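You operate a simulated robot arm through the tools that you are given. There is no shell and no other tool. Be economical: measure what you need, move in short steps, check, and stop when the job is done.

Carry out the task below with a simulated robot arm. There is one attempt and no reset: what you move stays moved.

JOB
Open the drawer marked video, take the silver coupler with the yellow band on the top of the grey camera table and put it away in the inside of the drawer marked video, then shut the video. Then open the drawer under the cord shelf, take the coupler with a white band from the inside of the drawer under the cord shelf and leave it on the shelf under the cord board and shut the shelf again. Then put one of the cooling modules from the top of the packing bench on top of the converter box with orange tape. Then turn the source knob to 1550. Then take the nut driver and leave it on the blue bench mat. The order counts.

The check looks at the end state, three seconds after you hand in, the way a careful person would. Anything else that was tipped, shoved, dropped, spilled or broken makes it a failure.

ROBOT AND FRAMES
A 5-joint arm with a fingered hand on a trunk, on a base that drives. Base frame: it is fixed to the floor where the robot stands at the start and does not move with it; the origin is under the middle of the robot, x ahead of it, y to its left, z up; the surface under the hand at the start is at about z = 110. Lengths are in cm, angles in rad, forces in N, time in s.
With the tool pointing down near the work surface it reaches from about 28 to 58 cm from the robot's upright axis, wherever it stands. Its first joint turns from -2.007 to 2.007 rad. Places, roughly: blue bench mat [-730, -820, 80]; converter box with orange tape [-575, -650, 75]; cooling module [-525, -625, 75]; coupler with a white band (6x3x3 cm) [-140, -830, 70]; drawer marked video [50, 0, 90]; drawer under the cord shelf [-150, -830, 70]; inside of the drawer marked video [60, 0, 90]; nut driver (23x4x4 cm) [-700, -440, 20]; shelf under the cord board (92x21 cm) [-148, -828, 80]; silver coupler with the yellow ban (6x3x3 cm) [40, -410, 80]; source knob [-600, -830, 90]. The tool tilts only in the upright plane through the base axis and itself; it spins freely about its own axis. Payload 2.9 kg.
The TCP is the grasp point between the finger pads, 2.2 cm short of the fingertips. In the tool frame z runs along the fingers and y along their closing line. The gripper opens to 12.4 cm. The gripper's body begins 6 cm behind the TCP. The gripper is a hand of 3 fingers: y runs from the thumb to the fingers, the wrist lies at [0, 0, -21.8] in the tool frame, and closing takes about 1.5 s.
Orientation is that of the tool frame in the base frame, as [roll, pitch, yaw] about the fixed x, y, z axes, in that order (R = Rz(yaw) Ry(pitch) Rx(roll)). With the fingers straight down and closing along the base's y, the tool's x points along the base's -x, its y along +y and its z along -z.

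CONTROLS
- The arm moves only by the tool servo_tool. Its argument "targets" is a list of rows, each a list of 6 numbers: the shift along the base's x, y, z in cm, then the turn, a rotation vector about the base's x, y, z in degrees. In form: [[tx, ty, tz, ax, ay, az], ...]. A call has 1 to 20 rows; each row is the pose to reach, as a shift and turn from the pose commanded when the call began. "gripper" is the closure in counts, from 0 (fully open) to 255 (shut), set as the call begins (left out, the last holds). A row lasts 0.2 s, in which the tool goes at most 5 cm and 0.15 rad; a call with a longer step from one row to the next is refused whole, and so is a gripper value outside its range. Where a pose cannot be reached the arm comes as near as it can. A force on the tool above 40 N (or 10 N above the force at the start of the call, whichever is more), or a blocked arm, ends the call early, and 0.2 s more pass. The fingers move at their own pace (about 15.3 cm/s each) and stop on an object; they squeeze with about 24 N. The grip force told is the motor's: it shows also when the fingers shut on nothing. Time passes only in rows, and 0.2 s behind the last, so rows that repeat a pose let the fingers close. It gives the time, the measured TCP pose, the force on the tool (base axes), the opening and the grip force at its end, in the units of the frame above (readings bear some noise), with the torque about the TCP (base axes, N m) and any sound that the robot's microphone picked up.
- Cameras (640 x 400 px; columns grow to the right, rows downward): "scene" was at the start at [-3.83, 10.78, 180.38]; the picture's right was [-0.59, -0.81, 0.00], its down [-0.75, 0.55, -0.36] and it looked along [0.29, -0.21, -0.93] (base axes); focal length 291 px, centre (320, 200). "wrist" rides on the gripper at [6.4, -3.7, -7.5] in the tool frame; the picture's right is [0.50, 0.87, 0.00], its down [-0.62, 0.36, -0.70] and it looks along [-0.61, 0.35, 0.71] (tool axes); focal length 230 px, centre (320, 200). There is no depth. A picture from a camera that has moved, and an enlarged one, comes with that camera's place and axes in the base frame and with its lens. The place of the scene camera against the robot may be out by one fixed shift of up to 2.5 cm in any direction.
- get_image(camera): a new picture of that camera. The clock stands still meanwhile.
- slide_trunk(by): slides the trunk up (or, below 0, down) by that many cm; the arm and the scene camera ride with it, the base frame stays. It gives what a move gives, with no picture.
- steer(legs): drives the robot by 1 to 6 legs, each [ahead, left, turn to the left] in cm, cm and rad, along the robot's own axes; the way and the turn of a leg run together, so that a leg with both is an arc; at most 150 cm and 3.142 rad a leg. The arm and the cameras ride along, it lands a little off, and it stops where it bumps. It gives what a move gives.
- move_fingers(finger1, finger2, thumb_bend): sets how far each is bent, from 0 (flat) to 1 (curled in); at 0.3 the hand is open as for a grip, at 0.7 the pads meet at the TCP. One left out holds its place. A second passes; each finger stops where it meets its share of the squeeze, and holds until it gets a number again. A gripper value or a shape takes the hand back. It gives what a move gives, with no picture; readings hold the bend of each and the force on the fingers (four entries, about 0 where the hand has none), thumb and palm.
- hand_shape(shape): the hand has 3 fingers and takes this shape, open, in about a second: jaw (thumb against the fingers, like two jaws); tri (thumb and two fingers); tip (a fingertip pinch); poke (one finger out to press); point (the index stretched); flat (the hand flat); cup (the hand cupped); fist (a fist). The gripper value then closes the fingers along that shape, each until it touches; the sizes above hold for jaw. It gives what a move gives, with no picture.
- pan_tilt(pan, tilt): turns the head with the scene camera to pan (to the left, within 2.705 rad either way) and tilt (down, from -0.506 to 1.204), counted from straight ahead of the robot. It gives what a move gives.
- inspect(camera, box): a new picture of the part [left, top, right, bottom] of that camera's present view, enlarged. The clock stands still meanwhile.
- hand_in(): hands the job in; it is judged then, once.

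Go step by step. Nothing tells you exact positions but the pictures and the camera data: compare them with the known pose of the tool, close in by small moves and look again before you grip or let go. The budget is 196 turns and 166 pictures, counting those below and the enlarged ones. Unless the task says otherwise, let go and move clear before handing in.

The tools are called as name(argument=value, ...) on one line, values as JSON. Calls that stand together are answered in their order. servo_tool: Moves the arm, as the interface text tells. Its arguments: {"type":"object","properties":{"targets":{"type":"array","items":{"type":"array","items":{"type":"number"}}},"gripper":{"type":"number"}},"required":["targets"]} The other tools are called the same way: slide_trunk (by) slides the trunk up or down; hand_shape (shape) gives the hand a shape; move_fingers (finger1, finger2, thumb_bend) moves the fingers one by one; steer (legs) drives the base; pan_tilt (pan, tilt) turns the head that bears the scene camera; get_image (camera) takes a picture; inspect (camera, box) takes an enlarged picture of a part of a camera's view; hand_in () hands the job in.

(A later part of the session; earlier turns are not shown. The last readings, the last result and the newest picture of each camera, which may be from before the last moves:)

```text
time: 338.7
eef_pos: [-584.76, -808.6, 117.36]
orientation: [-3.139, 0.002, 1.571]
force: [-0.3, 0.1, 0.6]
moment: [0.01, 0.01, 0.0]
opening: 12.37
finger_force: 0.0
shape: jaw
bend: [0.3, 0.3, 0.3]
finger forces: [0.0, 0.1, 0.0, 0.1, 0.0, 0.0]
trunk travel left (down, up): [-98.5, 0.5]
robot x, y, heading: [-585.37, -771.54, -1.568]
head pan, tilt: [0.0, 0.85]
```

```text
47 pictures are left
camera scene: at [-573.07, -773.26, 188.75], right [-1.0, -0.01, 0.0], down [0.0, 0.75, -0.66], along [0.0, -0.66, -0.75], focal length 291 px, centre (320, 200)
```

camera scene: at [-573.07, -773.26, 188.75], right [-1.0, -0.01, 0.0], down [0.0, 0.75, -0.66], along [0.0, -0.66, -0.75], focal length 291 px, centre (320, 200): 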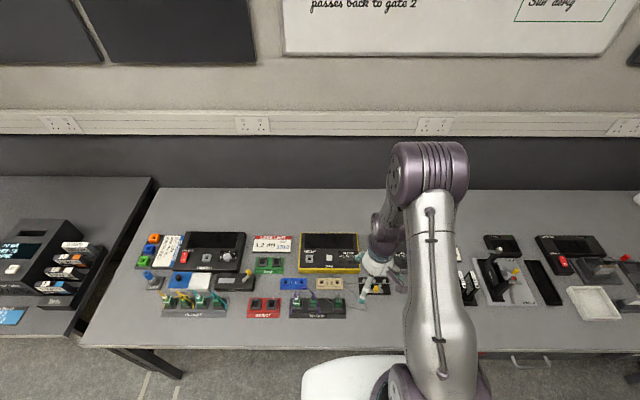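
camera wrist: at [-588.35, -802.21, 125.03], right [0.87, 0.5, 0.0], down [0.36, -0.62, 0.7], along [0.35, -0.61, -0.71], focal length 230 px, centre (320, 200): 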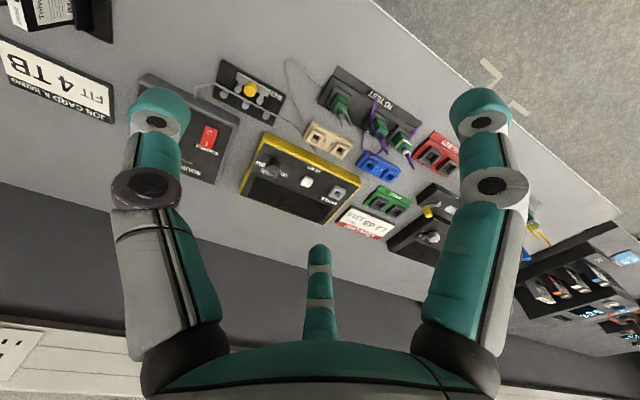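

The source knob's pointer is now at 850 (upper left); 1550 is at upper right. I bring the hand over the knob and look closely.

servo_tool(targets=[[-4, -3, 0, 0, 0, 0], [-8, -6, 0, 0, 0, 0], [-12, -9, 0, 0, 0, 0], [-16, -12, 0, 0, 0, 0], [-17.5, -16, 0, 0, 0, 0], [-17.5, -19, 0, 0, 0, 0], [-17.5, -20, -4, 0, 0, 0], [-17.5, -20, -6, 0, 0, 0], [-17.5, -20, -6, 0, 0, 0]])

get_image(camera="wrist")

inspect(camera="scene", box=[340, 210, 460, 285])

```text
time: 340.7
eef_pos: [-601.27, -826.01, 112.27]
orientation: [3.141, -0.001, 1.569]
force: [0.3, -0.1, 0.8]
moment: [0.01, 0.0, -0.01]
opening: 12.43
finger_force: 0.1
shape: jaw
bend: [0.3, 0.3, 0.3]
finger forces: [0.0, 0.0, 0.1, 0.0, 0.1, 0.1]
out of reach, approached as far as the arm can: row 6, 7, 8, 9
trunk travel left (down, up): [-98.5, 0.5]
robot x, y, heading: [-584.92, -771.38, -1.568]
head pan, tilt: [0.0, 0.85]
```

```text
46 pictures are left
camera wrist: at [-604.95, -819.56, 119.82], right [0.87, 0.5, 0.0], down [0.36, -0.62, 0.7], along [0.35, -0.61, -0.71], focal length 230 px, centre (320, 200)
```

wrist: 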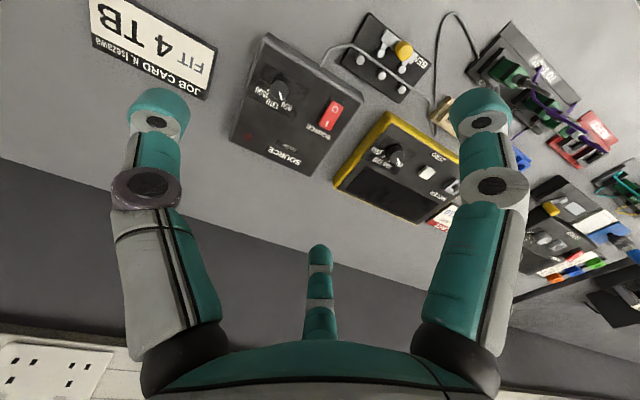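

```text
5.33 times, centred on (400, 248) of scene
camera zoom: at [-573.01, -773.42, 188.74], right [-1.0, -0.01, 0.0], down [0.0, 0.75, -0.66], along [0.0, -0.66, -0.75], focal length 1552 px, centre (-107, -53)
```

zoom: 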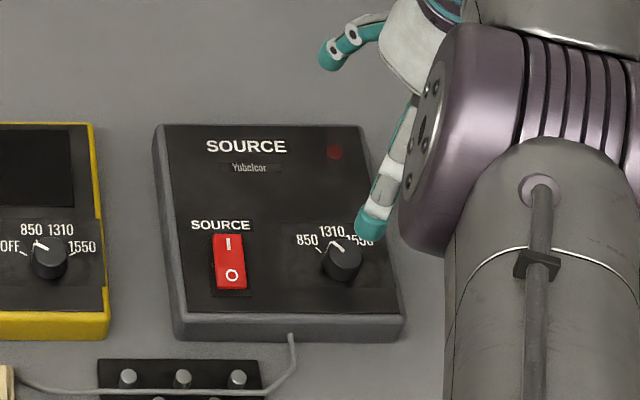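

inspect(camera="wrist", box=[225, 60, 345, 150])

inspect(camera="scene", box=[372, 242, 412, 268])

```text
4.44 times, centred on (285, 105) of wrist
camera zoom: at [-604.95, -819.56, 119.82], right [0.87, 0.5, 0.0], down [0.36, -0.62, 0.7], along [0.35, -0.61, -0.71], focal length 1022 px, centre (476, 622)
```

zoom: 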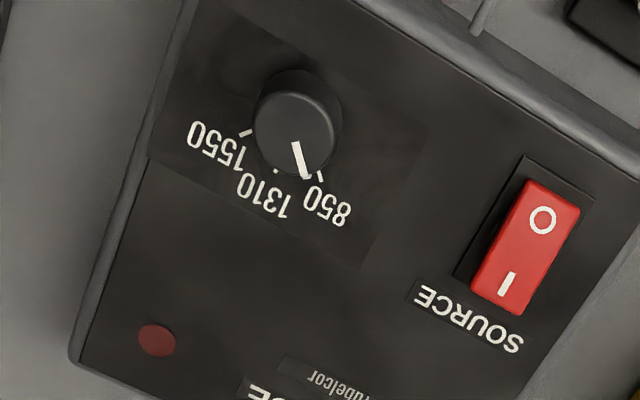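

```text
15.38 times, centred on (392, 255) of scene
camera zoom: at [-573.01, -773.42, 188.74], right [-1.0, -0.01, 0.0], down [0.0, 0.75, -0.66], along [0.0, -0.66, -0.75], focal length 4478 px, centre (-788, -646)
```

zoom: 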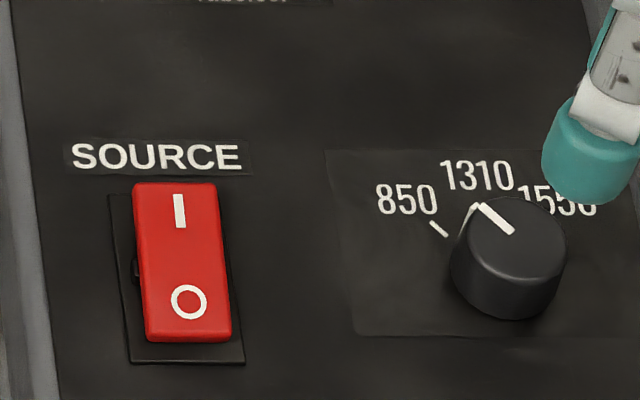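

The knob's top centre is about [-604.0,-832.8,84.5], ~3 cm wide; pointer at about -45° (850), so 1550 needs about 90° clockwise. I drive ahead 8 cm for reach.

steer(legs=[[8, -1, 0]])

servo_tool(targets=[[-1, 0, 0, 0, 0, 0], [-2, 0.5, -3, 0, 0, 0], [-2, 1, -6, 0, 0, 0], [-2, 1, -10, 0, 0, 0], [-2, 1, -12, 0, 0, 0], [-2, 1, -12, 0, 0, 0]])

get_image(camera="wrist")

```text
time: 341.8
eef_pos: [-602.11, -833.81, 112.32]
orientation: [-3.14, 0.001, 1.572]
force: [0.2, -0.7, 0.4]
moment: [0.02, 0.02, -0.01]
opening: 12.38
finger_force: 0.0
shape: jaw
bend: [0.3, 0.3, 0.3]
finger forces: [0.0, 0.1, 0.0, 0.0, 0.0, 0.0]
trunk travel left (down, up): [-98.5, 0.5]
robot x, y, heading: [-586.27, -779.44, -1.567]
head pan, tilt: [0.0, 0.85]
```

```text
time: 343.2
eef_pos: [-603.13, -830.39, 101.78]
orientation: [3.14, -0.002, 1.571]
force: [0.0, 0.9, -0.1]
moment: [-0.02, 0.01, 0.03]
opening: 12.39
finger_force: 0.0
shape: jaw
bend: [0.3, 0.3, 0.3]
finger forces: [0.0, 0.0, 0.0, 0.0, 0.0, 0.0]
out of reach, approached as far as the arm can: row 2, 3, 4, 5, 6
trunk travel left (down, up): [-98.5, 0.5]
robot x, y, heading: [-586.44, -779.47, -1.567]
head pan, tilt: [0.0, 0.85]
```

```text
42 pictures are left
camera wrist: at [-606.84, -823.98, 109.47], right [0.87, 0.5, 0.0], down [0.36, -0.62, 0.7], along [0.35, -0.61, -0.71], focal length 230 px, centre (320, 200)
```

wrist: 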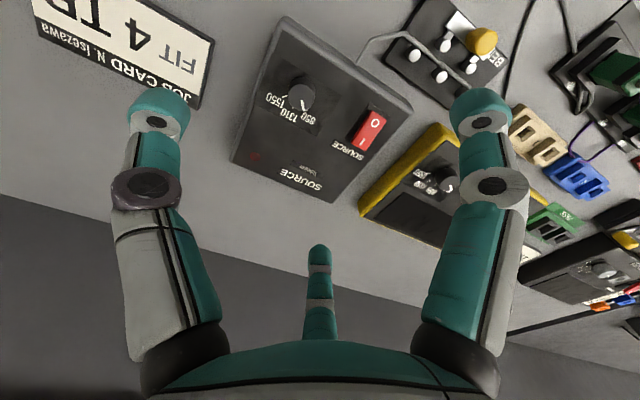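

move_fingers(finger1=0.44, finger2=0.44, thumb_bend=0.44)

slide_trunk(by=-10)

servo_tool(targets=[[-0.5, -1.2, 1, 0, 0, 0], [-1, -2.4, 2, 0, 0, 0], [-1, -2.4, 2, 0, 0, 0]])

```text
time: 344.2
eef_pos: [-603.12, -830.32, 101.91]
orientation: [-3.14, 0.0, 1.572]
force: [0.3, -0.5, 0.2]
moment: [0.03, -0.02, 0.03]
opening: 6.7
finger_force: 0.0
shape: fingers
bend: [0.44, 0.44, 0.44]
finger forces: [0.1, 0.0, 0.0, 0.0, 0.0, 0.1]
trunk travel left (down, up): [-98.5, 0.5]
robot x, y, heading: [-586.16, -779.27, -1.57]
head pan, tilt: [0.0, 0.85]
```

```text
time: 345.5
eef_pos: [-603.11, -830.4, 91.91]
orientation: [-3.14, -0.001, 1.569]
force: [-0.6, 0.0, 0.3]
moment: [-0.05, -0.01, -0.04]
opening: 6.68
finger_force: 0.0
shape: fingers
bend: [0.44, 0.44, 0.44]
finger forces: [0.1, 0.0, 0.0, 0.0, 0.0, 0.0]
trunk travel left (down, up): [-88.5, 10.5]
robot x, y, heading: [-586.06, -778.88, -1.567]
head pan, tilt: [0.0, 0.85]
```

```text
time: 346.3
eef_pos: [-603.55, -831.28, 94.42]
orientation: [3.141, 0.001, 1.572]
force: [0.4, -0.4, 0.2]
moment: [0.02, 0.01, 0.0]
opening: 6.67
finger_force: 0.1
shape: fingers
bend: [0.44, 0.44, 0.44]
finger forces: [0.1, 0.0, 0.0, 0.0, 0.0, 0.0]
out of reach, approached as far as the arm can: row 1, 2, 3
trunk travel left (down, up): [-88.5, 10.5]
robot x, y, heading: [-586.09, -779.38, -1.564]
head pan, tilt: [0.0, 0.85]
```

steer(legs=[[2, 0, 0]])

get_image(camera="wrist")

```text
time: 347.1
eef_pos: [-603.47, -833.07, 94.61]
orientation: [-3.14, 0.003, 1.572]
force: [0.0, -0.5, 0.6]
moment: [-0.01, 0.02, 0.01]
opening: 6.65
finger_force: 0.0
shape: fingers
bend: [0.44, 0.44, 0.44]
finger forces: [0.0, 0.0, 0.1, 0.0, 0.0, 0.1]
trunk travel left (down, up): [-88.5, 10.5]
robot x, y, heading: [-586.32, -781.27, -1.568]
head pan, tilt: [0.0, 0.85]
```

```text
41 pictures are left
camera wrist: at [-607.2, -826.66, 102.22], right [0.87, 0.5, 0.0], down [0.36, -0.61, 0.7], along [0.35, -0.61, -0.71], focal length 230 px, centre (320, 200)
```

wrist: 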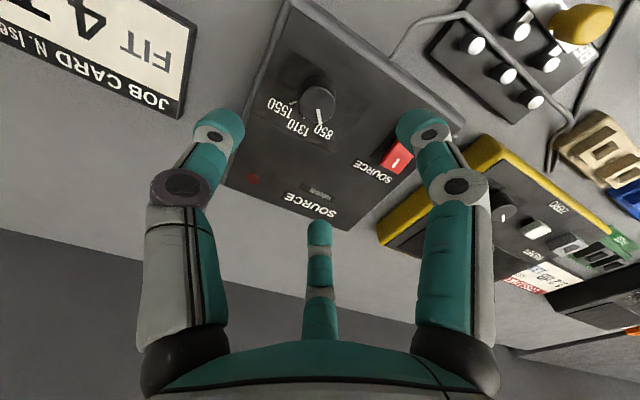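

slide_trunk(by=-7)

servo_tool(targets=[[-0.2, 0.3, -0.5, 0, 0, 0], [-0.2, 0.3, -0.8, 0, 0, 0], [-0.2, 0.3, -0.8, 0, 0, 0]])

get_image(camera="wrist")

```text
time: 348.2
eef_pos: [-603.5, -833.26, 87.44]
orientation: [-3.141, 0.0, 1.571]
force: [1.2, 0.0, 0.4]
moment: [-0.02, 0.01, -0.02]
opening: 6.64
finger_force: 0.0
shape: fingers
bend: [0.44, 0.44, 0.44]
finger forces: [0.1, 0.1, 0.1, 0.0, 0.0, 0.0]
trunk travel left (down, up): [-81.5, 17.5]
robot x, y, heading: [-586.32, -781.31, -1.567]
head pan, tilt: [0.0, 0.85]
```

```text
time: 349.0
eef_pos: [-603.67, -832.82, 86.75]
orientation: [-3.141, 0.003, 1.57]
force: [-0.7, 0.1, 0.4]
moment: [0.03, -0.03, -0.01]
opening: 6.68
finger_force: 0.1
shape: fingers
bend: [0.44, 0.44, 0.44]
finger forces: [0.0, 0.0, 0.1, 0.0, 0.0, 0.1]
trunk travel left (down, up): [-81.5, 17.5]
robot x, y, heading: [-586.31, -781.32, -1.561]
head pan, tilt: [0.0, 0.85]
```

```text
40 pictures are left
camera wrist: at [-607.43, -826.51, 94.37], right [0.87, 0.5, 0.0], down [0.36, -0.62, 0.7], along [0.35, -0.61, -0.71], focal length 230 px, centre (320, 200)
```

wrist: 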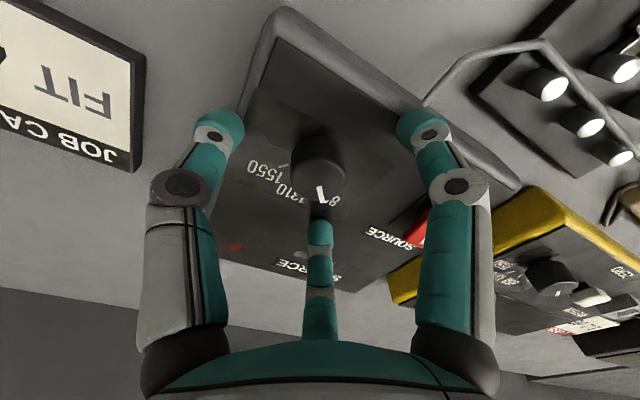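

servo_tool(targets=[[-0.2, 0.2, -0.5, 0, 0, 0], [-0.2, 0.2, -0.9, 0, 0, 0], [-0.2, 0.2, -0.9, 0, 0, 0]])

move_fingers(finger1=0.7, finger2=0.7, thumb_bend=0.7)

get_image(camera="wrist")

```text
time: 349.7
eef_pos: [-603.95, -832.75, 86.62]
orientation: [-3.135, 0.016, 1.568]
force: [0.8, 3.3, 21.9]
moment: [-0.37, -0.66, 0.18]
opening: 6.79
finger_force: 11.1
shape: fingers
bend: [0.43, 0.41, 0.44]
finger forces: [6.8, 15.9, 0.1, 0.0, 0.0, 0.1]
out of reach, approached as far as the arm can: row 2, 3
trunk travel left (down, up): [-81.5, 17.5]
robot x, y, heading: [-586.14, -781.19, -1.564]
head pan, tilt: [0.0, 0.85]
stopped in row 3: the force on the tool passed its limit at 42 N (the readings are from after the stop); the commanded pose is now the measured one
```

```text
time: 350.7
eef_pos: [-604.19, -832.68, 86.69]
orientation: [-3.136, 0.021, 1.567]
force: [-6.5, 6.9, 19.7]
moment: [-0.16, -0.29, 0.07]
opening: 5.33
finger_force: 21.0
shape: fingers
bend: [0.43, 0.44, 0.55]
finger forces: [10.6, 13.4, 0.0, 0.0, 17.2, 0.0]
trunk travel left (down, up): [-81.5, 17.5]
robot x, y, heading: [-585.9, -781.02, -1.565]
head pan, tilt: [0.0, 0.85]
stopped: the force on the tool passed its limit at 41 N (the readings are from after the stop); the commanded pose is now the measured one
```

```text
39 pictures are left
camera wrist: at [-607.88, -826.12, 94.12], right [0.87, 0.5, -0.02], down [0.36, -0.6, 0.71], along [0.34, -0.62, -0.7], focal length 230 px, centre (320, 200)
```

wrist: 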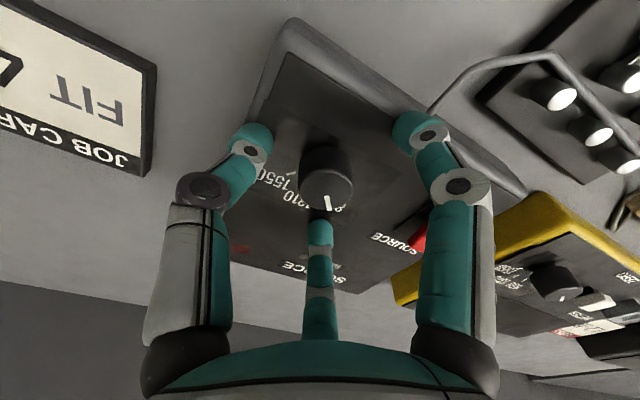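

Fingertips touched the panel; I ease up and close again.

servo_tool(targets=[[0, 0, 0.5, 0, 0, 0], [0.1, 0, 0.9, 0, 0, 0], [0.1, 0, 0.9, 0, 0, 0]])

move_fingers(finger1=0.7, finger2=0.7, thumb_bend=0.7)

get_image(camera="wrist")

```text
time: 351.5
eef_pos: [-604.05, -832.95, 87.21]
orientation: [-3.138, 0.013, 1.569]
force: [-6.1, 0.5, -3.6]
moment: [-0.02, 0.08, 0.02]
opening: 2.22
finger_force: 3.4
shape: fingers
bend: [0.55, 0.54, 0.64]
finger forces: [0.0, 0.0, 0.1, 0.0, 5.8, 0.1]
trunk travel left (down, up): [-81.5, 17.5]
robot x, y, heading: [-586.29, -781.26, -1.569]
head pan, tilt: [0.0, 0.85]
```

```text
time: 352.5
eef_pos: [-604.05, -832.91, 87.3]
orientation: [-3.137, 0.013, 1.572]
force: [-1.3, 1.1, -3.7]
moment: [0.06, 0.0, 0.01]
opening: 1.92
finger_force: 8.4
shape: fingers
bend: [0.6, 0.66, 0.64]
finger forces: [6.7, 2.7, 0.0, 0.1, 7.7, 0.0]
trunk travel left (down, up): [-81.5, 17.5]
robot x, y, heading: [-585.93, -780.86, -1.567]
head pan, tilt: [0.0, 0.85]
```

```text
38 pictures are left
camera wrist: at [-607.63, -826.45, 94.73], right [0.87, 0.5, -0.01], down [0.36, -0.61, 0.71], along [0.35, -0.62, -0.71], focal length 230 px, centre (320, 200)
```

wrist: 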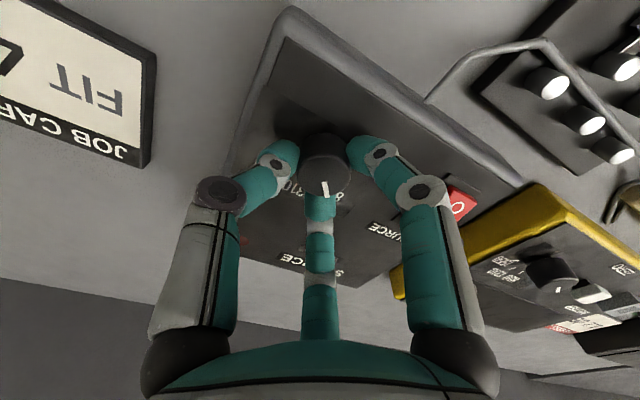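

The knob is gripped by three fingertips. I turn clockwise 50° first and check.

servo_tool(targets=[[0, 0, 0, 0, 0, -7], [0, 0, 0, 0, 0, -14], [0, 0, 0, 0, 0, -21], [0, 0, 0, 0, 0, -28], [0, 0, 0, 0, 0, -35], [0, 0, 0, 0, 0, -42], [0, 0, 0, 0, 0, -49], [0, 0, 0, 0, 0, -49]])

get_image(camera="wrist")

```text
time: 354.3
eef_pos: [-604.13, -832.93, 87.35]
orientation: [3.138, 0.006, 0.711]
force: [-12.1, 2.6, -1.4]
moment: [0.05, 0.27, 0.04]
opening: 1.89
finger_force: 9.8
shape: fingers
bend: [0.63, 0.66, 0.63]
finger forces: [4.2, 3.7, 0.0, 0.0, 12.4, 0.1]
trunk travel left (down, up): [-81.5, 17.5]
robot x, y, heading: [-586.38, -781.35, -1.568]
head pan, tilt: [0.0, 0.85]
```

```text
37 pictures are left
camera wrist: at [-601.68, -825.88, 94.76], right [0.94, -0.33, 0.0], down [-0.23, -0.67, 0.71], along [-0.23, -0.67, -0.71], focal length 230 px, centre (320, 200)
```

wrist: 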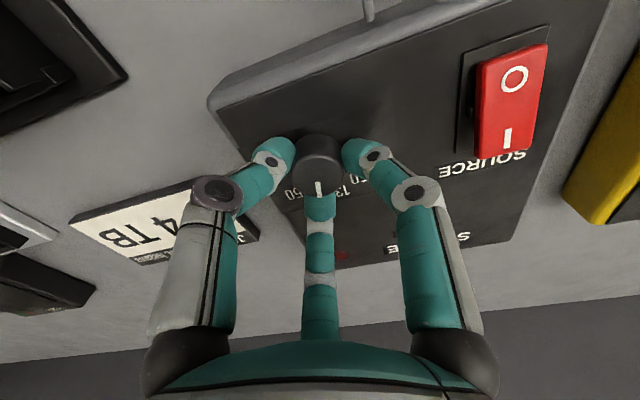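

The knob turns with the hand. I continue another 43°.

servo_tool(targets=[[0, 0, 0, 0, 0, -7], [0, 0, 0, 0, 0, -14], [0, 0, 0, 0, 0, -21], [0, 0, 0, 0, 0, -28], [0, 0, 0, 0, 0, -35], [0, 0, 0, 0, 0, -42], [0, 0, 0, 0, 0, -44], [0, 0, 0, 0, 0, -44]])

inspect(camera="wrist", box=[220, 90, 420, 230])

```text
time: 356.1
eef_pos: [-604.15, -832.82, 87.35]
orientation: [3.141, -0.002, -0.056]
force: [-5.5, 5.1, 2.0]
moment: [0.16, 0.17, 0.24]
opening: 1.7
finger_force: 10.8
shape: fingers
bend: [0.64, 0.64, 0.62]
finger forces: [3.6, 5.7, 0.0, 0.1, 12.8, 0.1]
trunk travel left (down, up): [-81.5, 17.5]
robot x, y, heading: [-586.24, -781.14, -1.564]
head pan, tilt: [0.0, 0.85]
```

```text
2.86 times, centred on (320, 160) of wrist
camera zoom: at [-597.52, -829.54, 94.85], right [0.45, -0.89, 0.0], down [-0.64, -0.32, 0.7], along [-0.62, -0.32, -0.71], focal length 657 px, centre (320, 314)
```

zoom: 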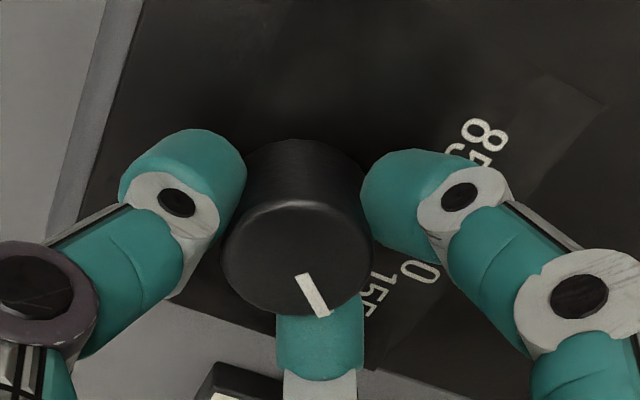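

The pointer is at about +41°. I release and look at how it lines up with the 1550 mark.

move_fingers(finger1=0.44, finger2=0.44, thumb_bend=0.44)

servo_tool(targets=[[0, 0, 3, 0, 0, 0], [0, 0, 6, 0, 0, 0], [0, 0, 9, 0, 0, 0], [0, 0, 9, 0, 0, 0]])

inspect(camera="wrist", box=[240, 40, 400, 160])

```text
time: 357.1
eef_pos: [-603.99, -832.97, 87.22]
orientation: [-3.141, 0.0, -0.055]
force: [-0.2, -0.1, 0.2]
moment: [0.0, 0.0, 0.02]
opening: 6.59
finger_force: 0.0
shape: fingers
bend: [0.44, 0.44, 0.44]
finger forces: [0.0, 0.1, 0.1, 0.0, 0.1, 0.1]
trunk travel left (down, up): [-81.5, 17.5]
robot x, y, heading: [-586.0, -781.34, -1.566]
head pan, tilt: [0.0, 0.85]
```

```text
time: 358.1
eef_pos: [-604.17, -832.74, 96.16]
orientation: [-3.141, 0.0, -0.053]
force: [0.4, 0.9, 0.2]
moment: [0.0, 0.0, -0.01]
opening: 6.57
finger_force: 0.0
shape: fingers
bend: [0.44, 0.44, 0.44]
finger forces: [0.1, 0.1, 0.0, 0.0, 0.0, 0.0]
trunk travel left (down, up): [-81.5, 17.5]
robot x, y, heading: [-586.08, -781.32, -1.567]
head pan, tilt: [0.0, 0.85]
```

```text
3.33 times, centred on (320, 100) of wrist
camera zoom: at [-597.52, -829.57, 103.8], right [0.45, -0.89, 0.0], down [-0.64, -0.32, 0.7], along [-0.63, -0.32, -0.71], focal length 767 px, centre (320, 533)
```

zoom: 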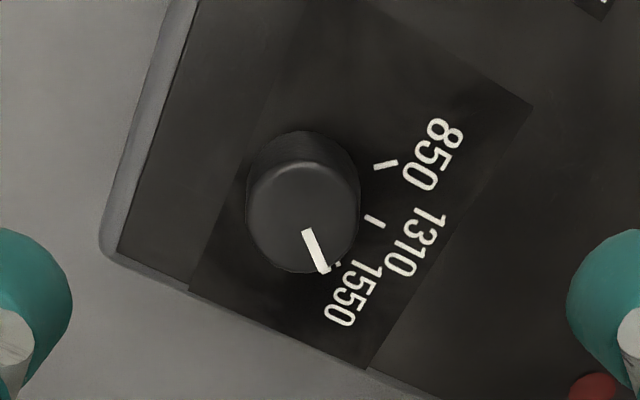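

The pointer lines up with the 1550 mark. I raise, back away, and verify from the head camera.

slide_trunk(by=14)

steer(legs=[[-42, 0, 0]])

inspect(camera="scene", box=[280, 170, 400, 245])

```text
time: 359.8
eef_pos: [-604.15, -832.92, 110.42]
orientation: [3.141, 0.001, -0.052]
force: [-0.3, 0.8, -0.5]
moment: [0.02, 0.02, -0.02]
opening: 6.57
finger_force: 0.0
shape: fingers
bend: [0.44, 0.44, 0.44]
finger forces: [0.0, 0.0, 0.0, 0.1, 0.0, 0.0]
trunk travel left (down, up): [-95.5, 3.5]
robot x, y, heading: [-586.12, -781.06, -1.569]
head pan, tilt: [0.0, 0.85]
```

```text
time: 362.3
eef_pos: [-604.39, -791.19, 110.22]
orientation: [-3.14, -0.001, -0.057]
force: [-0.2, 0.1, -0.1]
moment: [0.01, -0.01, 0.01]
opening: 6.56
finger_force: 0.0
shape: fingers
bend: [0.44, 0.44, 0.44]
finger forces: [0.1, 0.0, 0.0, 0.0, 0.0, 0.0]
trunk travel left (down, up): [-95.5, 3.5]
robot x, y, heading: [-586.31, -739.34, -1.565]
head pan, tilt: [0.0, 0.85]
```

```text
5.33 times, centred on (340, 208) of scene
camera zoom: at [-574.18, -741.8, 185.74], right [-1.0, 0.0, 0.0], down [0.0, 0.75, -0.66], along [0.0, -0.66, -0.75], focal length 1552 px, centre (213, 160)
```

zoom: 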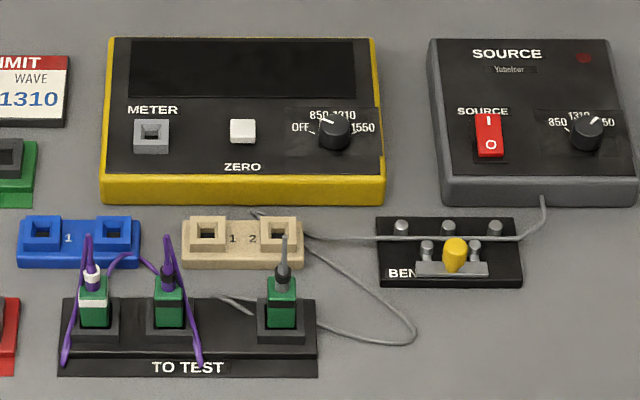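

1550 is set. Now the nut driver at [-700,-440,20]: I tuck the arm, turn toward -x and look.

servo_tool(targets=[[4, 3, 1, 0, 0, 0], [8, 6, 2, 0, 0, 0], [12, 9, 4, 0, 0, 0], [16, 12, 7, 0, 0, 0], [18, 14, 8, 0, 0, 0]], gripper=0)

steer(legs=[[0, 0, -1.577]])

pan_tilt(pan=-1.1, tilt=0.4)

get_image(camera="scene")

```text
refused: row 1 steps farther than a row can; nothing moved
```

```text
time: 366.6
eef_pos: [-637.36, -719.91, 110.3]
orientation: [3.141, 0.0, -1.656]
force: [0.5, 0.0, -0.8]
moment: [-0.01, 0.02, -0.03]
opening: 6.56
finger_force: 0.1
shape: fingers
bend: [0.44, 0.44, 0.44]
finger forces: [0.0, 0.1, 0.1, 0.0, 0.0, 0.1]
trunk travel left (down, up): [-95.5, 3.5]
robot x, y, heading: [-586.16, -739.51, 3.117]
head pan, tilt: [0.0, 0.85]
```

```text
time: 367.9
eef_pos: [-637.35, -720.05, 110.13]
orientation: [-3.14, 0.0, -1.656]
force: [-0.1, 0.2, -0.7]
moment: [0.0, 0.03, -0.01]
opening: 6.61
finger_force: 0.1
shape: fingers
bend: [0.44, 0.44, 0.44]
finger forces: [0.0, 0.0, 0.0, 0.0, 0.0, 0.1]
trunk travel left (down, up): [-95.5, 3.5]
robot x, y, heading: [-586.13, -739.67, 3.116]
head pan, tilt: [-1.1, 0.4]
```

```text
33 pictures are left
camera scene: at [-587.05, -746.18, 189.65], right [0.9, 0.43, 0.0], down [0.17, -0.35, -0.92], along [-0.4, 0.83, -0.39], focal length 291 px, centre (320, 200)
```

scene: 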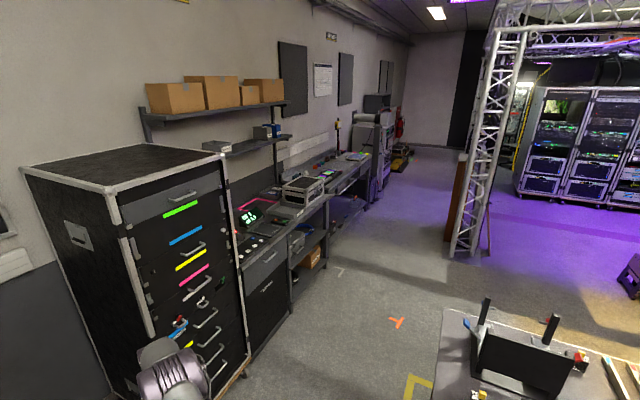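

inspect(camera="scene", box=[260, 140, 440, 260])

servo_tool(targets=[[4, 1, 1, 0, 0, 0], [7, 0, 3, 0, 0, 0], [10, -4, 4, 0, 0, 0], [12, -8, 5, 0, 0, 0], [14, -12, 6, 0, 0, 0], [14, -16, 7, 0, 0, 0], [14, -19, 7, 0, 0, 0]], gripper=0)

```text
3.33 times, centred on (350, 200) of scene
camera zoom: at [-587.05, -746.18, 189.65], right [0.9, 0.43, 0.0], down [0.17, -0.35, -0.92], along [-0.4, 0.83, -0.39], focal length 970 px, centre (220, 200)
```

zoom: 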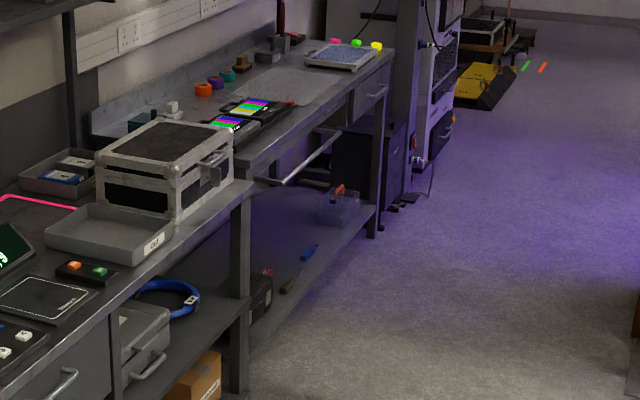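

```text
refused: row 3 steps farther than a row can; nothing moved
```

The tool on the low shelf at about [-700,-442,19] should be the nut driver. I tuck the arm first.

servo_tool(targets=[[2.4, -3.2, 1, 0, 0, 0], [4.8, -6.4, 2, 0, 0, 0], [7.2, -9.6, 3, 0, 0, 0], [9.6, -12.8, 4, 0, 0, 0], [12, -16, 5, 0, 0, 0], [14.4, -19.2, 6, 0, 0, 0]], gripper=0)

steer(legs=[[50, 0, 0], [0, 0, -1.547], [145, 0, 0], [145, 0, 0], [0, 0, 1.571]])

pan_tilt(pan=0, tilt=0.85)

get_image(camera="scene")

```text
time: 369.4
eef_pos: [-622.91, -739.19, 116.33]
orientation: [-3.141, 0.002, -1.655]
force: [0.2, -0.1, -0.5]
moment: [-0.03, 0.0, 0.01]
opening: 12.38
finger_force: 0.0
shape: jaw
bend: [0.3, 0.3, 0.3]
finger forces: [0.0, 0.0, 0.1, 0.0, 0.1, 0.1]
trunk travel left (down, up): [-95.5, 3.5]
robot x, y, heading: [-586.33, -739.79, 3.12]
head pan, tilt: [-1.1, 0.4]
```

```text
time: 393.6
eef_pos: [-674.51, -447.26, 116.21]
orientation: [3.141, 0.0, -1.627]
force: [-0.5, -0.2, -0.4]
moment: [0.01, 0.04, 0.04]
opening: 12.43
finger_force: 0.1
shape: jaw
bend: [0.3, 0.3, 0.3]
finger forces: [0.0, 0.1, 0.0, 0.1, 0.1, 0.0]
trunk travel left (down, up): [-95.5, 3.5]
robot x, y, heading: [-637.74, -446.29, -3.138]
head pan, tilt: [-1.1, 0.4]
```

```text
time: 394.9
eef_pos: [-674.28, -447.19, 116.38]
orientation: [-3.14, 0.002, -1.626]
force: [-0.2, 0.3, -1.1]
moment: [0.0, -0.01, -0.03]
opening: 12.37
finger_force: 0.0
shape: jaw
bend: [0.3, 0.3, 0.3]
finger forces: [0.0, 0.0, 0.0, 0.0, 0.0, 0.0]
trunk travel left (down, up): [-95.5, 3.5]
robot x, y, heading: [-637.8, -446.72, -3.144]
head pan, tilt: [0.0, 0.85]
```

```text
31 pictures are left
camera scene: at [-641.8, -461.37, 185.75], right [0.0, 1.0, 0.0], down [0.75, 0.0, -0.66], along [-0.66, 0.0, -0.75], focal length 291 px, centre (320, 200)
```

scene: 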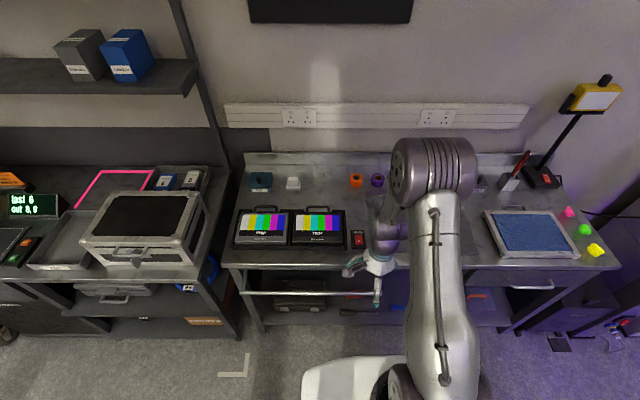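

inspect(camera="scene", box=[230, 240, 430, 340])

```text
3.20 times, centred on (330, 290) of scene
camera zoom: at [-641.8, -461.37, 185.75], right [0.0, 1.0, 0.0], down [0.75, 0.0, -0.66], along [-0.66, 0.0, -0.75], focal length 931 px, centre (288, -88)
```

zoom: 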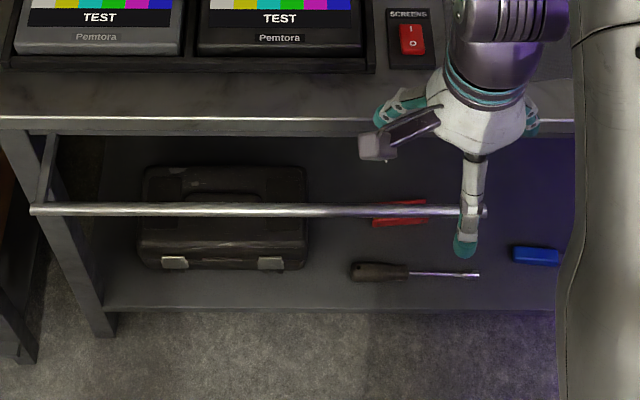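

The nut driver lies along y: handle centre about [-699,-445,21], shaft toward +y; a rail hangs before the bench up to y≈-438. I shift right, back a bit, then lower the trunk to look from low.

steer(legs=[[-6, -28, 0]])

slide_trunk(by=-60)

pan_tilt(pan=0.2, tilt=0.6)

get_image(camera="scene")

```text
time: 396.9
eef_pos: [-668.54, -419.59, 116.3]
orientation: [-3.139, 0.0, -1.622]
force: [0.3, 0.7, 0.6]
moment: [0.01, 0.0, -0.01]
opening: 12.38
finger_force: 0.1
shape: jaw
bend: [0.3, 0.3, 0.3]
finger forces: [0.1, 0.0, 0.0, 0.0, 0.1, 0.1]
trunk travel left (down, up): [-95.5, 3.5]
robot x, y, heading: [-632.09, -418.37, -3.128]
head pan, tilt: [0.0, 0.85]
```

```text
refused: -60 is not a number from -40 to 40
```

```text
time: 397.6
eef_pos: [-668.56, -419.37, 116.28]
orientation: [-3.142, -0.002, -1.623]
force: [-0.6, -0.5, 0.0]
moment: [0.01, 0.01, 0.03]
opening: 12.38
finger_force: 0.0
shape: jaw
bend: [0.3, 0.3, 0.3]
finger forces: [0.1, 0.0, 0.0, 0.0, 0.0, 0.1]
trunk travel left (down, up): [-95.5, 3.5]
robot x, y, heading: [-631.83, -418.2, -3.132]
head pan, tilt: [0.201, 0.6]
```

```text
29 pictures are left
camera scene: at [-636.67, -435.09, 187.83], right [-0.21, 0.98, 0.0], down [0.55, 0.12, -0.82], along [-0.81, -0.17, -0.57], focal length 291 px, centre (320, 200)
```

scene: 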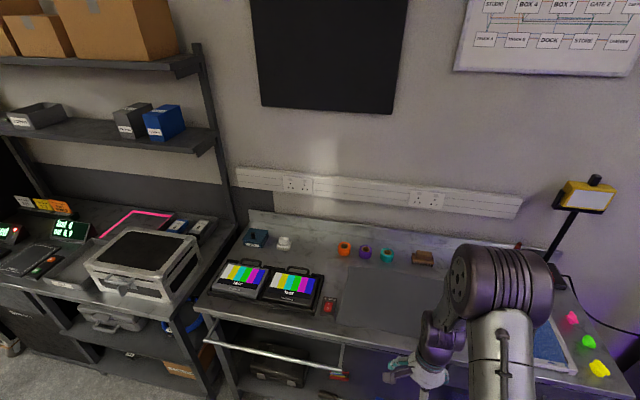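

The rail end is at about [-687,-437,76], left of my arm. I lower the trunk in stages.

slide_trunk(by=-40)

slide_trunk(by=-40)

get_image(camera="scene")

get_image(camera="wrist")

```text
time: 401.5
eef_pos: [-668.54, -419.41, 76.35]
orientation: [-3.141, 0.0, -1.62]
force: [0.6, -0.5, 0.5]
moment: [0.0, 0.02, -0.01]
opening: 12.39
finger_force: 0.0
shape: jaw
bend: [0.3, 0.3, 0.3]
finger forces: [0.0, 0.0, 0.0, 0.1, 0.1, 0.1]
trunk travel left (down, up): [-55.5, 43.5]
robot x, y, heading: [-631.75, -418.16, -3.13]
head pan, tilt: [0.201, 0.6]
```

```text
time: 405.3
eef_pos: [-668.52, -419.36, 36.38]
orientation: [-3.14, -0.001, -1.621]
force: [-1.1, -0.1, 0.2]
moment: [-0.01, 0.02, 0.01]
opening: 12.39
finger_force: 0.1
shape: jaw
bend: [0.3, 0.3, 0.3]
finger forces: [0.0, 0.1, 0.0, 0.0, 0.0, 0.0]
trunk travel left (down, up): [-15.5, 83.5]
robot x, y, heading: [-631.97, -418.65, -3.13]
head pan, tilt: [0.201, 0.6]
```

```text
28 pictures are left
camera scene: at [-636.69, -435.18, 107.83], right [-0.21, 0.98, 0.0], down [0.55, 0.12, -0.83], along [-0.81, -0.17, -0.56], focal length 291 px, centre (320, 200)
```

scene: 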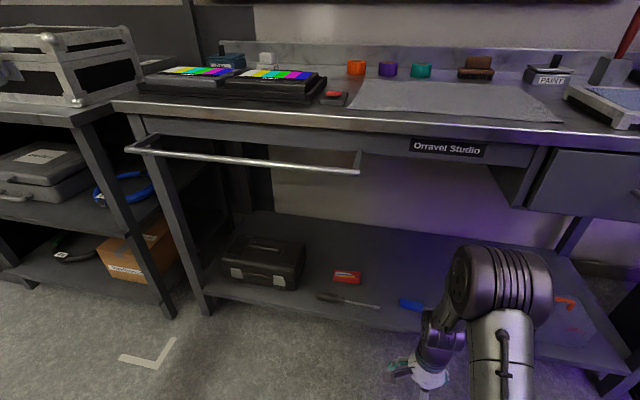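

```text
27 pictures are left
camera wrist: at [-665.14, -425.99, 43.89], right [-0.89, -0.46, 0.0], down [-0.33, 0.63, 0.7], along [-0.32, 0.62, -0.71], focal length 230 px, centre (320, 200)
```

wrist: 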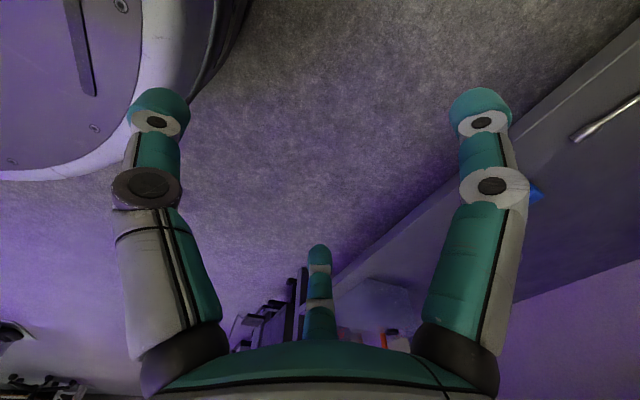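

Clear view: nut driver handle at [-698.6,-443.7,21], shaft tip at y≈-427. The elbow passes below the rail. I lower a bit and drive in.

slide_trunk(by=-6.5)

steer(legs=[[14, 13, 0]])

get_image(camera="scene")

```text
time: 406.4
eef_pos: [-668.49, -419.47, 29.85]
orientation: [3.141, 0.0, -1.622]
force: [-0.6, -0.2, -0.4]
moment: [0.02, 0.02, -0.03]
opening: 12.37
finger_force: 0.0
shape: jaw
bend: [0.3, 0.3, 0.3]
finger forces: [0.0, 0.1, 0.1, 0.0, 0.0, 0.1]
trunk travel left (down, up): [-9.0, 90.0]
robot x, y, heading: [-631.92, -418.64, -3.133]
head pan, tilt: [0.201, 0.6]
```

```text
time: 407.9
eef_pos: [-682.65, -432.44, 29.81]
orientation: [3.141, -0.001, -1.622]
force: [0.0, 0.2, 1.1]
moment: [-0.01, -0.06, 0.0]
opening: 12.4
finger_force: 0.1
shape: jaw
bend: [0.3, 0.3, 0.3]
finger forces: [0.1, 0.0, 0.0, 0.1, 0.0, 0.1]
trunk travel left (down, up): [-9.0, 90.0]
robot x, y, heading: [-645.86, -431.6, -3.129]
head pan, tilt: [0.201, 0.6]
```

```text
26 pictures are left
camera scene: at [-650.75, -448.26, 101.33], right [-0.21, 0.98, 0.0], down [0.55, 0.12, -0.83], along [-0.81, -0.17, -0.56], focal length 291 px, centre (320, 200)
```

scene: 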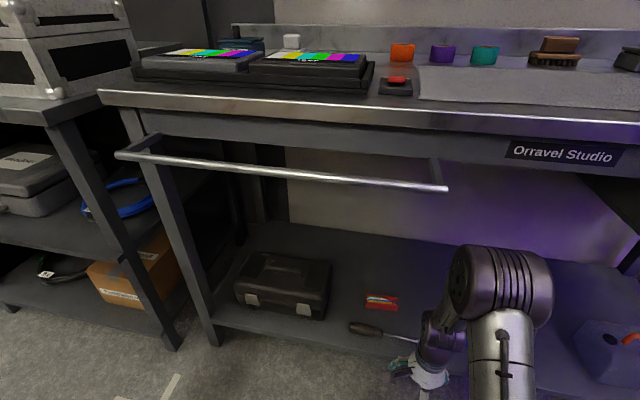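

servo_tool(targets=[[-3.2, -2.3, 0, 0, 0, 0], [-6.4, -4.6, 0, 0, 0, 0], [-9.6, -6.9, 0, 0, 0, 0], [-12.8, -9.2, 0, 0, 0, 0], [-15.9, -11.3, 0, 0, 0, 0], [-15.9, -11.3, 0, 0, 0, 0]])

get_image(camera="wrist")

get_image(camera="scene")

```text
time: 409.3
eef_pos: [-698.53, -443.83, 29.73]
orientation: [-3.14, 0.001, -1.622]
force: [0.3, 0.3, -0.1]
moment: [0.0, 0.02, -0.03]
opening: 12.4
finger_force: 0.1
shape: jaw
bend: [0.3, 0.3, 0.3]
finger forces: [0.0, 0.1, 0.0, 0.0, 0.0, 0.1]
trunk travel left (down, up): [-9.0, 90.0]
robot x, y, heading: [-645.49, -431.57, -3.131]
head pan, tilt: [0.201, 0.6]
```

```text
25 pictures are left
camera wrist: at [-695.21, -450.39, 37.37], right [-0.89, -0.46, 0.0], down [-0.33, 0.63, 0.7], along [-0.32, 0.62, -0.71], focal length 230 px, centre (320, 200)
```

wrist: 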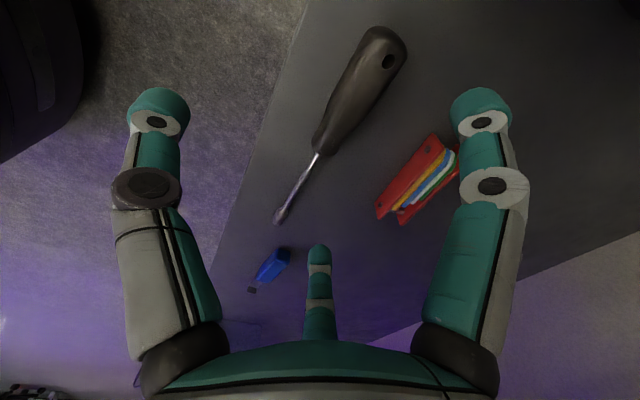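

```text
24 pictures are left
camera scene: at [-650.76, -448.27, 101.33], right [-0.21, 0.98, 0.0], down [0.55, 0.12, -0.82], along [-0.81, -0.17, -0.57], focal length 291 px, centre (320, 200)
```

scene: 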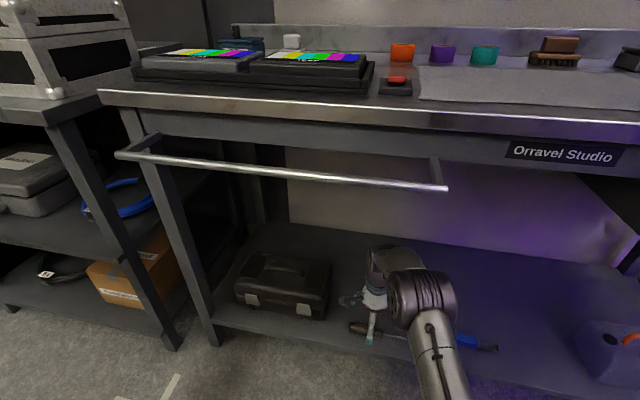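

Handle is at x≈-700, y -450…-441. I adjust, narrow the fingers and descend.

move_fingers(finger1=0.42, finger2=0.42, thumb_bend=0.42)

servo_tool(targets=[[-1.5, -1.5, 0, 0, 0, 0], [-1.5, -1.5, -2, 0, 0, 0], [-1.5, -1.5, -4, 0, 0, 0], [-1.5, -1.5, -4, 0, 0, 0]])

get_image(camera="wrist")

```text
time: 410.3
eef_pos: [-698.54, -443.83, 29.69]
orientation: [-3.14, 0.0, -1.622]
force: [0.0, -0.5, 0.4]
moment: [-0.03, 0.01, 0.03]
opening: 7.23
finger_force: 0.0
shape: fingers
bend: [0.42, 0.42, 0.42]
finger forces: [0.0, 0.0, 0.0, 0.0, 0.0, 0.0]
trunk travel left (down, up): [-9.0, 90.0]
robot x, y, heading: [-645.81, -431.65, -3.13]
head pan, tilt: [0.201, 0.6]
```

```text
time: 411.3
eef_pos: [-699.94, -445.19, 25.73]
orientation: [3.141, 0.0, -1.623]
force: [-0.4, 0.0, 0.7]
moment: [-0.02, 0.01, 0.03]
opening: 7.18
finger_force: 0.0
shape: fingers
bend: [0.42, 0.42, 0.42]
finger forces: [0.1, 0.0, 0.0, 0.0, 0.0, 0.1]
trunk travel left (down, up): [-9.0, 90.0]
robot x, y, heading: [-645.79, -431.44, -3.132]
head pan, tilt: [0.201, 0.6]
```

```text
23 pictures are left
camera wrist: at [-696.6, -451.89, 33.31], right [-0.89, -0.46, 0.0], down [-0.33, 0.63, 0.7], along [-0.32, 0.62, -0.71], focal length 230 px, centre (320, 200)
```

wrist: 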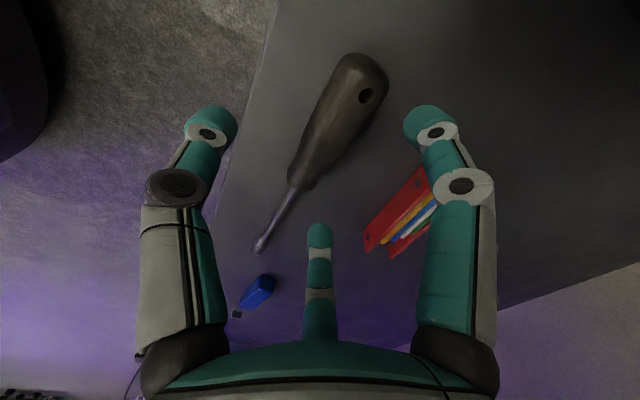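

The tool is lower (z≈18.5) at x≈-700.8. I descend further, guarded.

servo_tool(targets=[[-0.8, 0, -1, 0, 0, 0], [-0.8, 0, -2.5, 0, 0, 0], [-0.8, 0, -3.7, 0, 0, 0], [-0.8, 0, -4.4, 0, 0, 0], [-0.8, 0, -4.4, 0, 0, 0]])

get_image(camera="wrist")

```text
time: 412.5
eef_pos: [-700.75, -445.37, 21.42]
orientation: [-3.142, 0.0, -1.624]
force: [-0.5, -1.1, -0.5]
moment: [0.05, 0.03, 0.0]
opening: 7.23
finger_force: 0.0
shape: fingers
bend: [0.42, 0.42, 0.42]
finger forces: [0.0, 0.1, 0.0, 0.0, 0.0, 0.0]
trunk travel left (down, up): [-9.0, 90.0]
robot x, y, heading: [-645.73, -431.5, -3.132]
head pan, tilt: [0.201, 0.6]
```

```text
22 pictures are left
camera wrist: at [-697.34, -451.98, 28.95], right [-0.89, -0.46, 0.0], down [-0.33, 0.63, 0.7], along [-0.32, 0.62, -0.71], focal length 230 px, centre (320, 200)
```

wrist: 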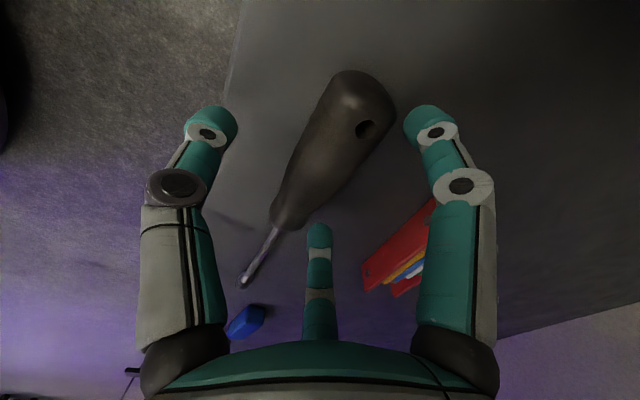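

servo_tool(targets=[[0, -0.5, -0.4, 0, 0, 0], [0, -0.5, -0.7, 0, 0, 0]])

move_fingers(finger1=0.7, finger2=0.7, thumb_bend=0.7)

get_image(camera="wrist")

```text
time: 413.1
eef_pos: [-700.63, -445.89, 20.75]
orientation: [-3.138, 0.0, -1.623]
force: [-0.1, 0.5, -0.1]
moment: [0.03, 0.0, 0.05]
opening: 7.21
finger_force: 0.2
shape: fingers
bend: [0.42, 0.42, 0.42]
finger forces: [0.0, 0.0, 0.0, 0.1, 0.0, 0.0]
trunk travel left (down, up): [-9.0, 90.0]
robot x, y, heading: [-646.14, -431.53, -3.131]
head pan, tilt: [0.201, 0.6]
```

```text
time: 414.1
eef_pos: [-700.71, -445.94, 20.67]
orientation: [3.14, 0.001, -1.621]
force: [-0.4, 0.3, 0.5]
moment: [0.02, -0.09, 0.05]
opening: 2.88
finger_force: 14.4
shape: fingers
bend: [0.58, 0.56, 0.6]
finger forces: [7.9, 7.5, 0.0, 0.0, 12.8, 0.0]
trunk travel left (down, up): [-9.0, 90.0]
robot x, y, heading: [-645.7, -431.7, -3.127]
head pan, tilt: [0.201, 0.6]
```

```text
21 pictures are left
camera wrist: at [-697.38, -452.46, 28.24], right [-0.89, -0.46, 0.0], down [-0.33, 0.63, 0.7], along [-0.32, 0.62, -0.71], focal length 230 px, centre (320, 200)
```

wrist: 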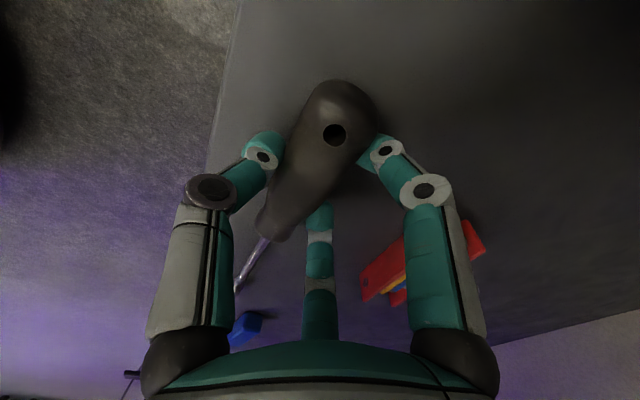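

Firmly gripped. I lift and withdraw from under the bench.

servo_tool(targets=[[0, 0, 2, 0, 0, 0], [0, 0, 4.5, 0, 0, 0], [0, 0, 7.5, 0, 0, 0], [3, 2, 8, 0, 0, 0], [6.2, 4.3, 8, 0, 0, 0], [9.4, 6.6, 8, 0, 0, 0], [12.6, 8.9, 8, 0, 0, 0], [15.8, 11.2, 8, 0, 0, 0], [18, 13, 8, 0, 0, 0]])

get_image(camera="wrist")

```text
time: 416.1
eef_pos: [-682.84, -432.67, 28.68]
orientation: [3.141, 0.0, -1.62]
force: [0.7, 0.2, -1.4]
moment: [-0.08, 0.0, -0.02]
opening: 2.76
finger_force: 13.9
shape: fingers
bend: [0.59, 0.57, 0.6]
finger forces: [9.2, 5.7, 0.1, 0.0, 12.5, 0.0]
trunk travel left (down, up): [-9.0, 90.0]
robot x, y, heading: [-646.04, -431.7, -3.13]
head pan, tilt: [0.201, 0.6]
```

```text
20 pictures are left
camera wrist: at [-679.5, -439.27, 36.21], right [-0.89, -0.46, 0.0], down [-0.33, 0.63, 0.7], along [-0.32, 0.62, -0.71], focal length 230 px, centre (320, 200)
```

wrist: 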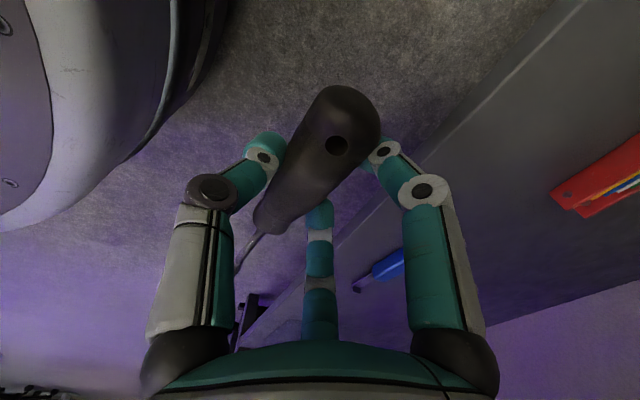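

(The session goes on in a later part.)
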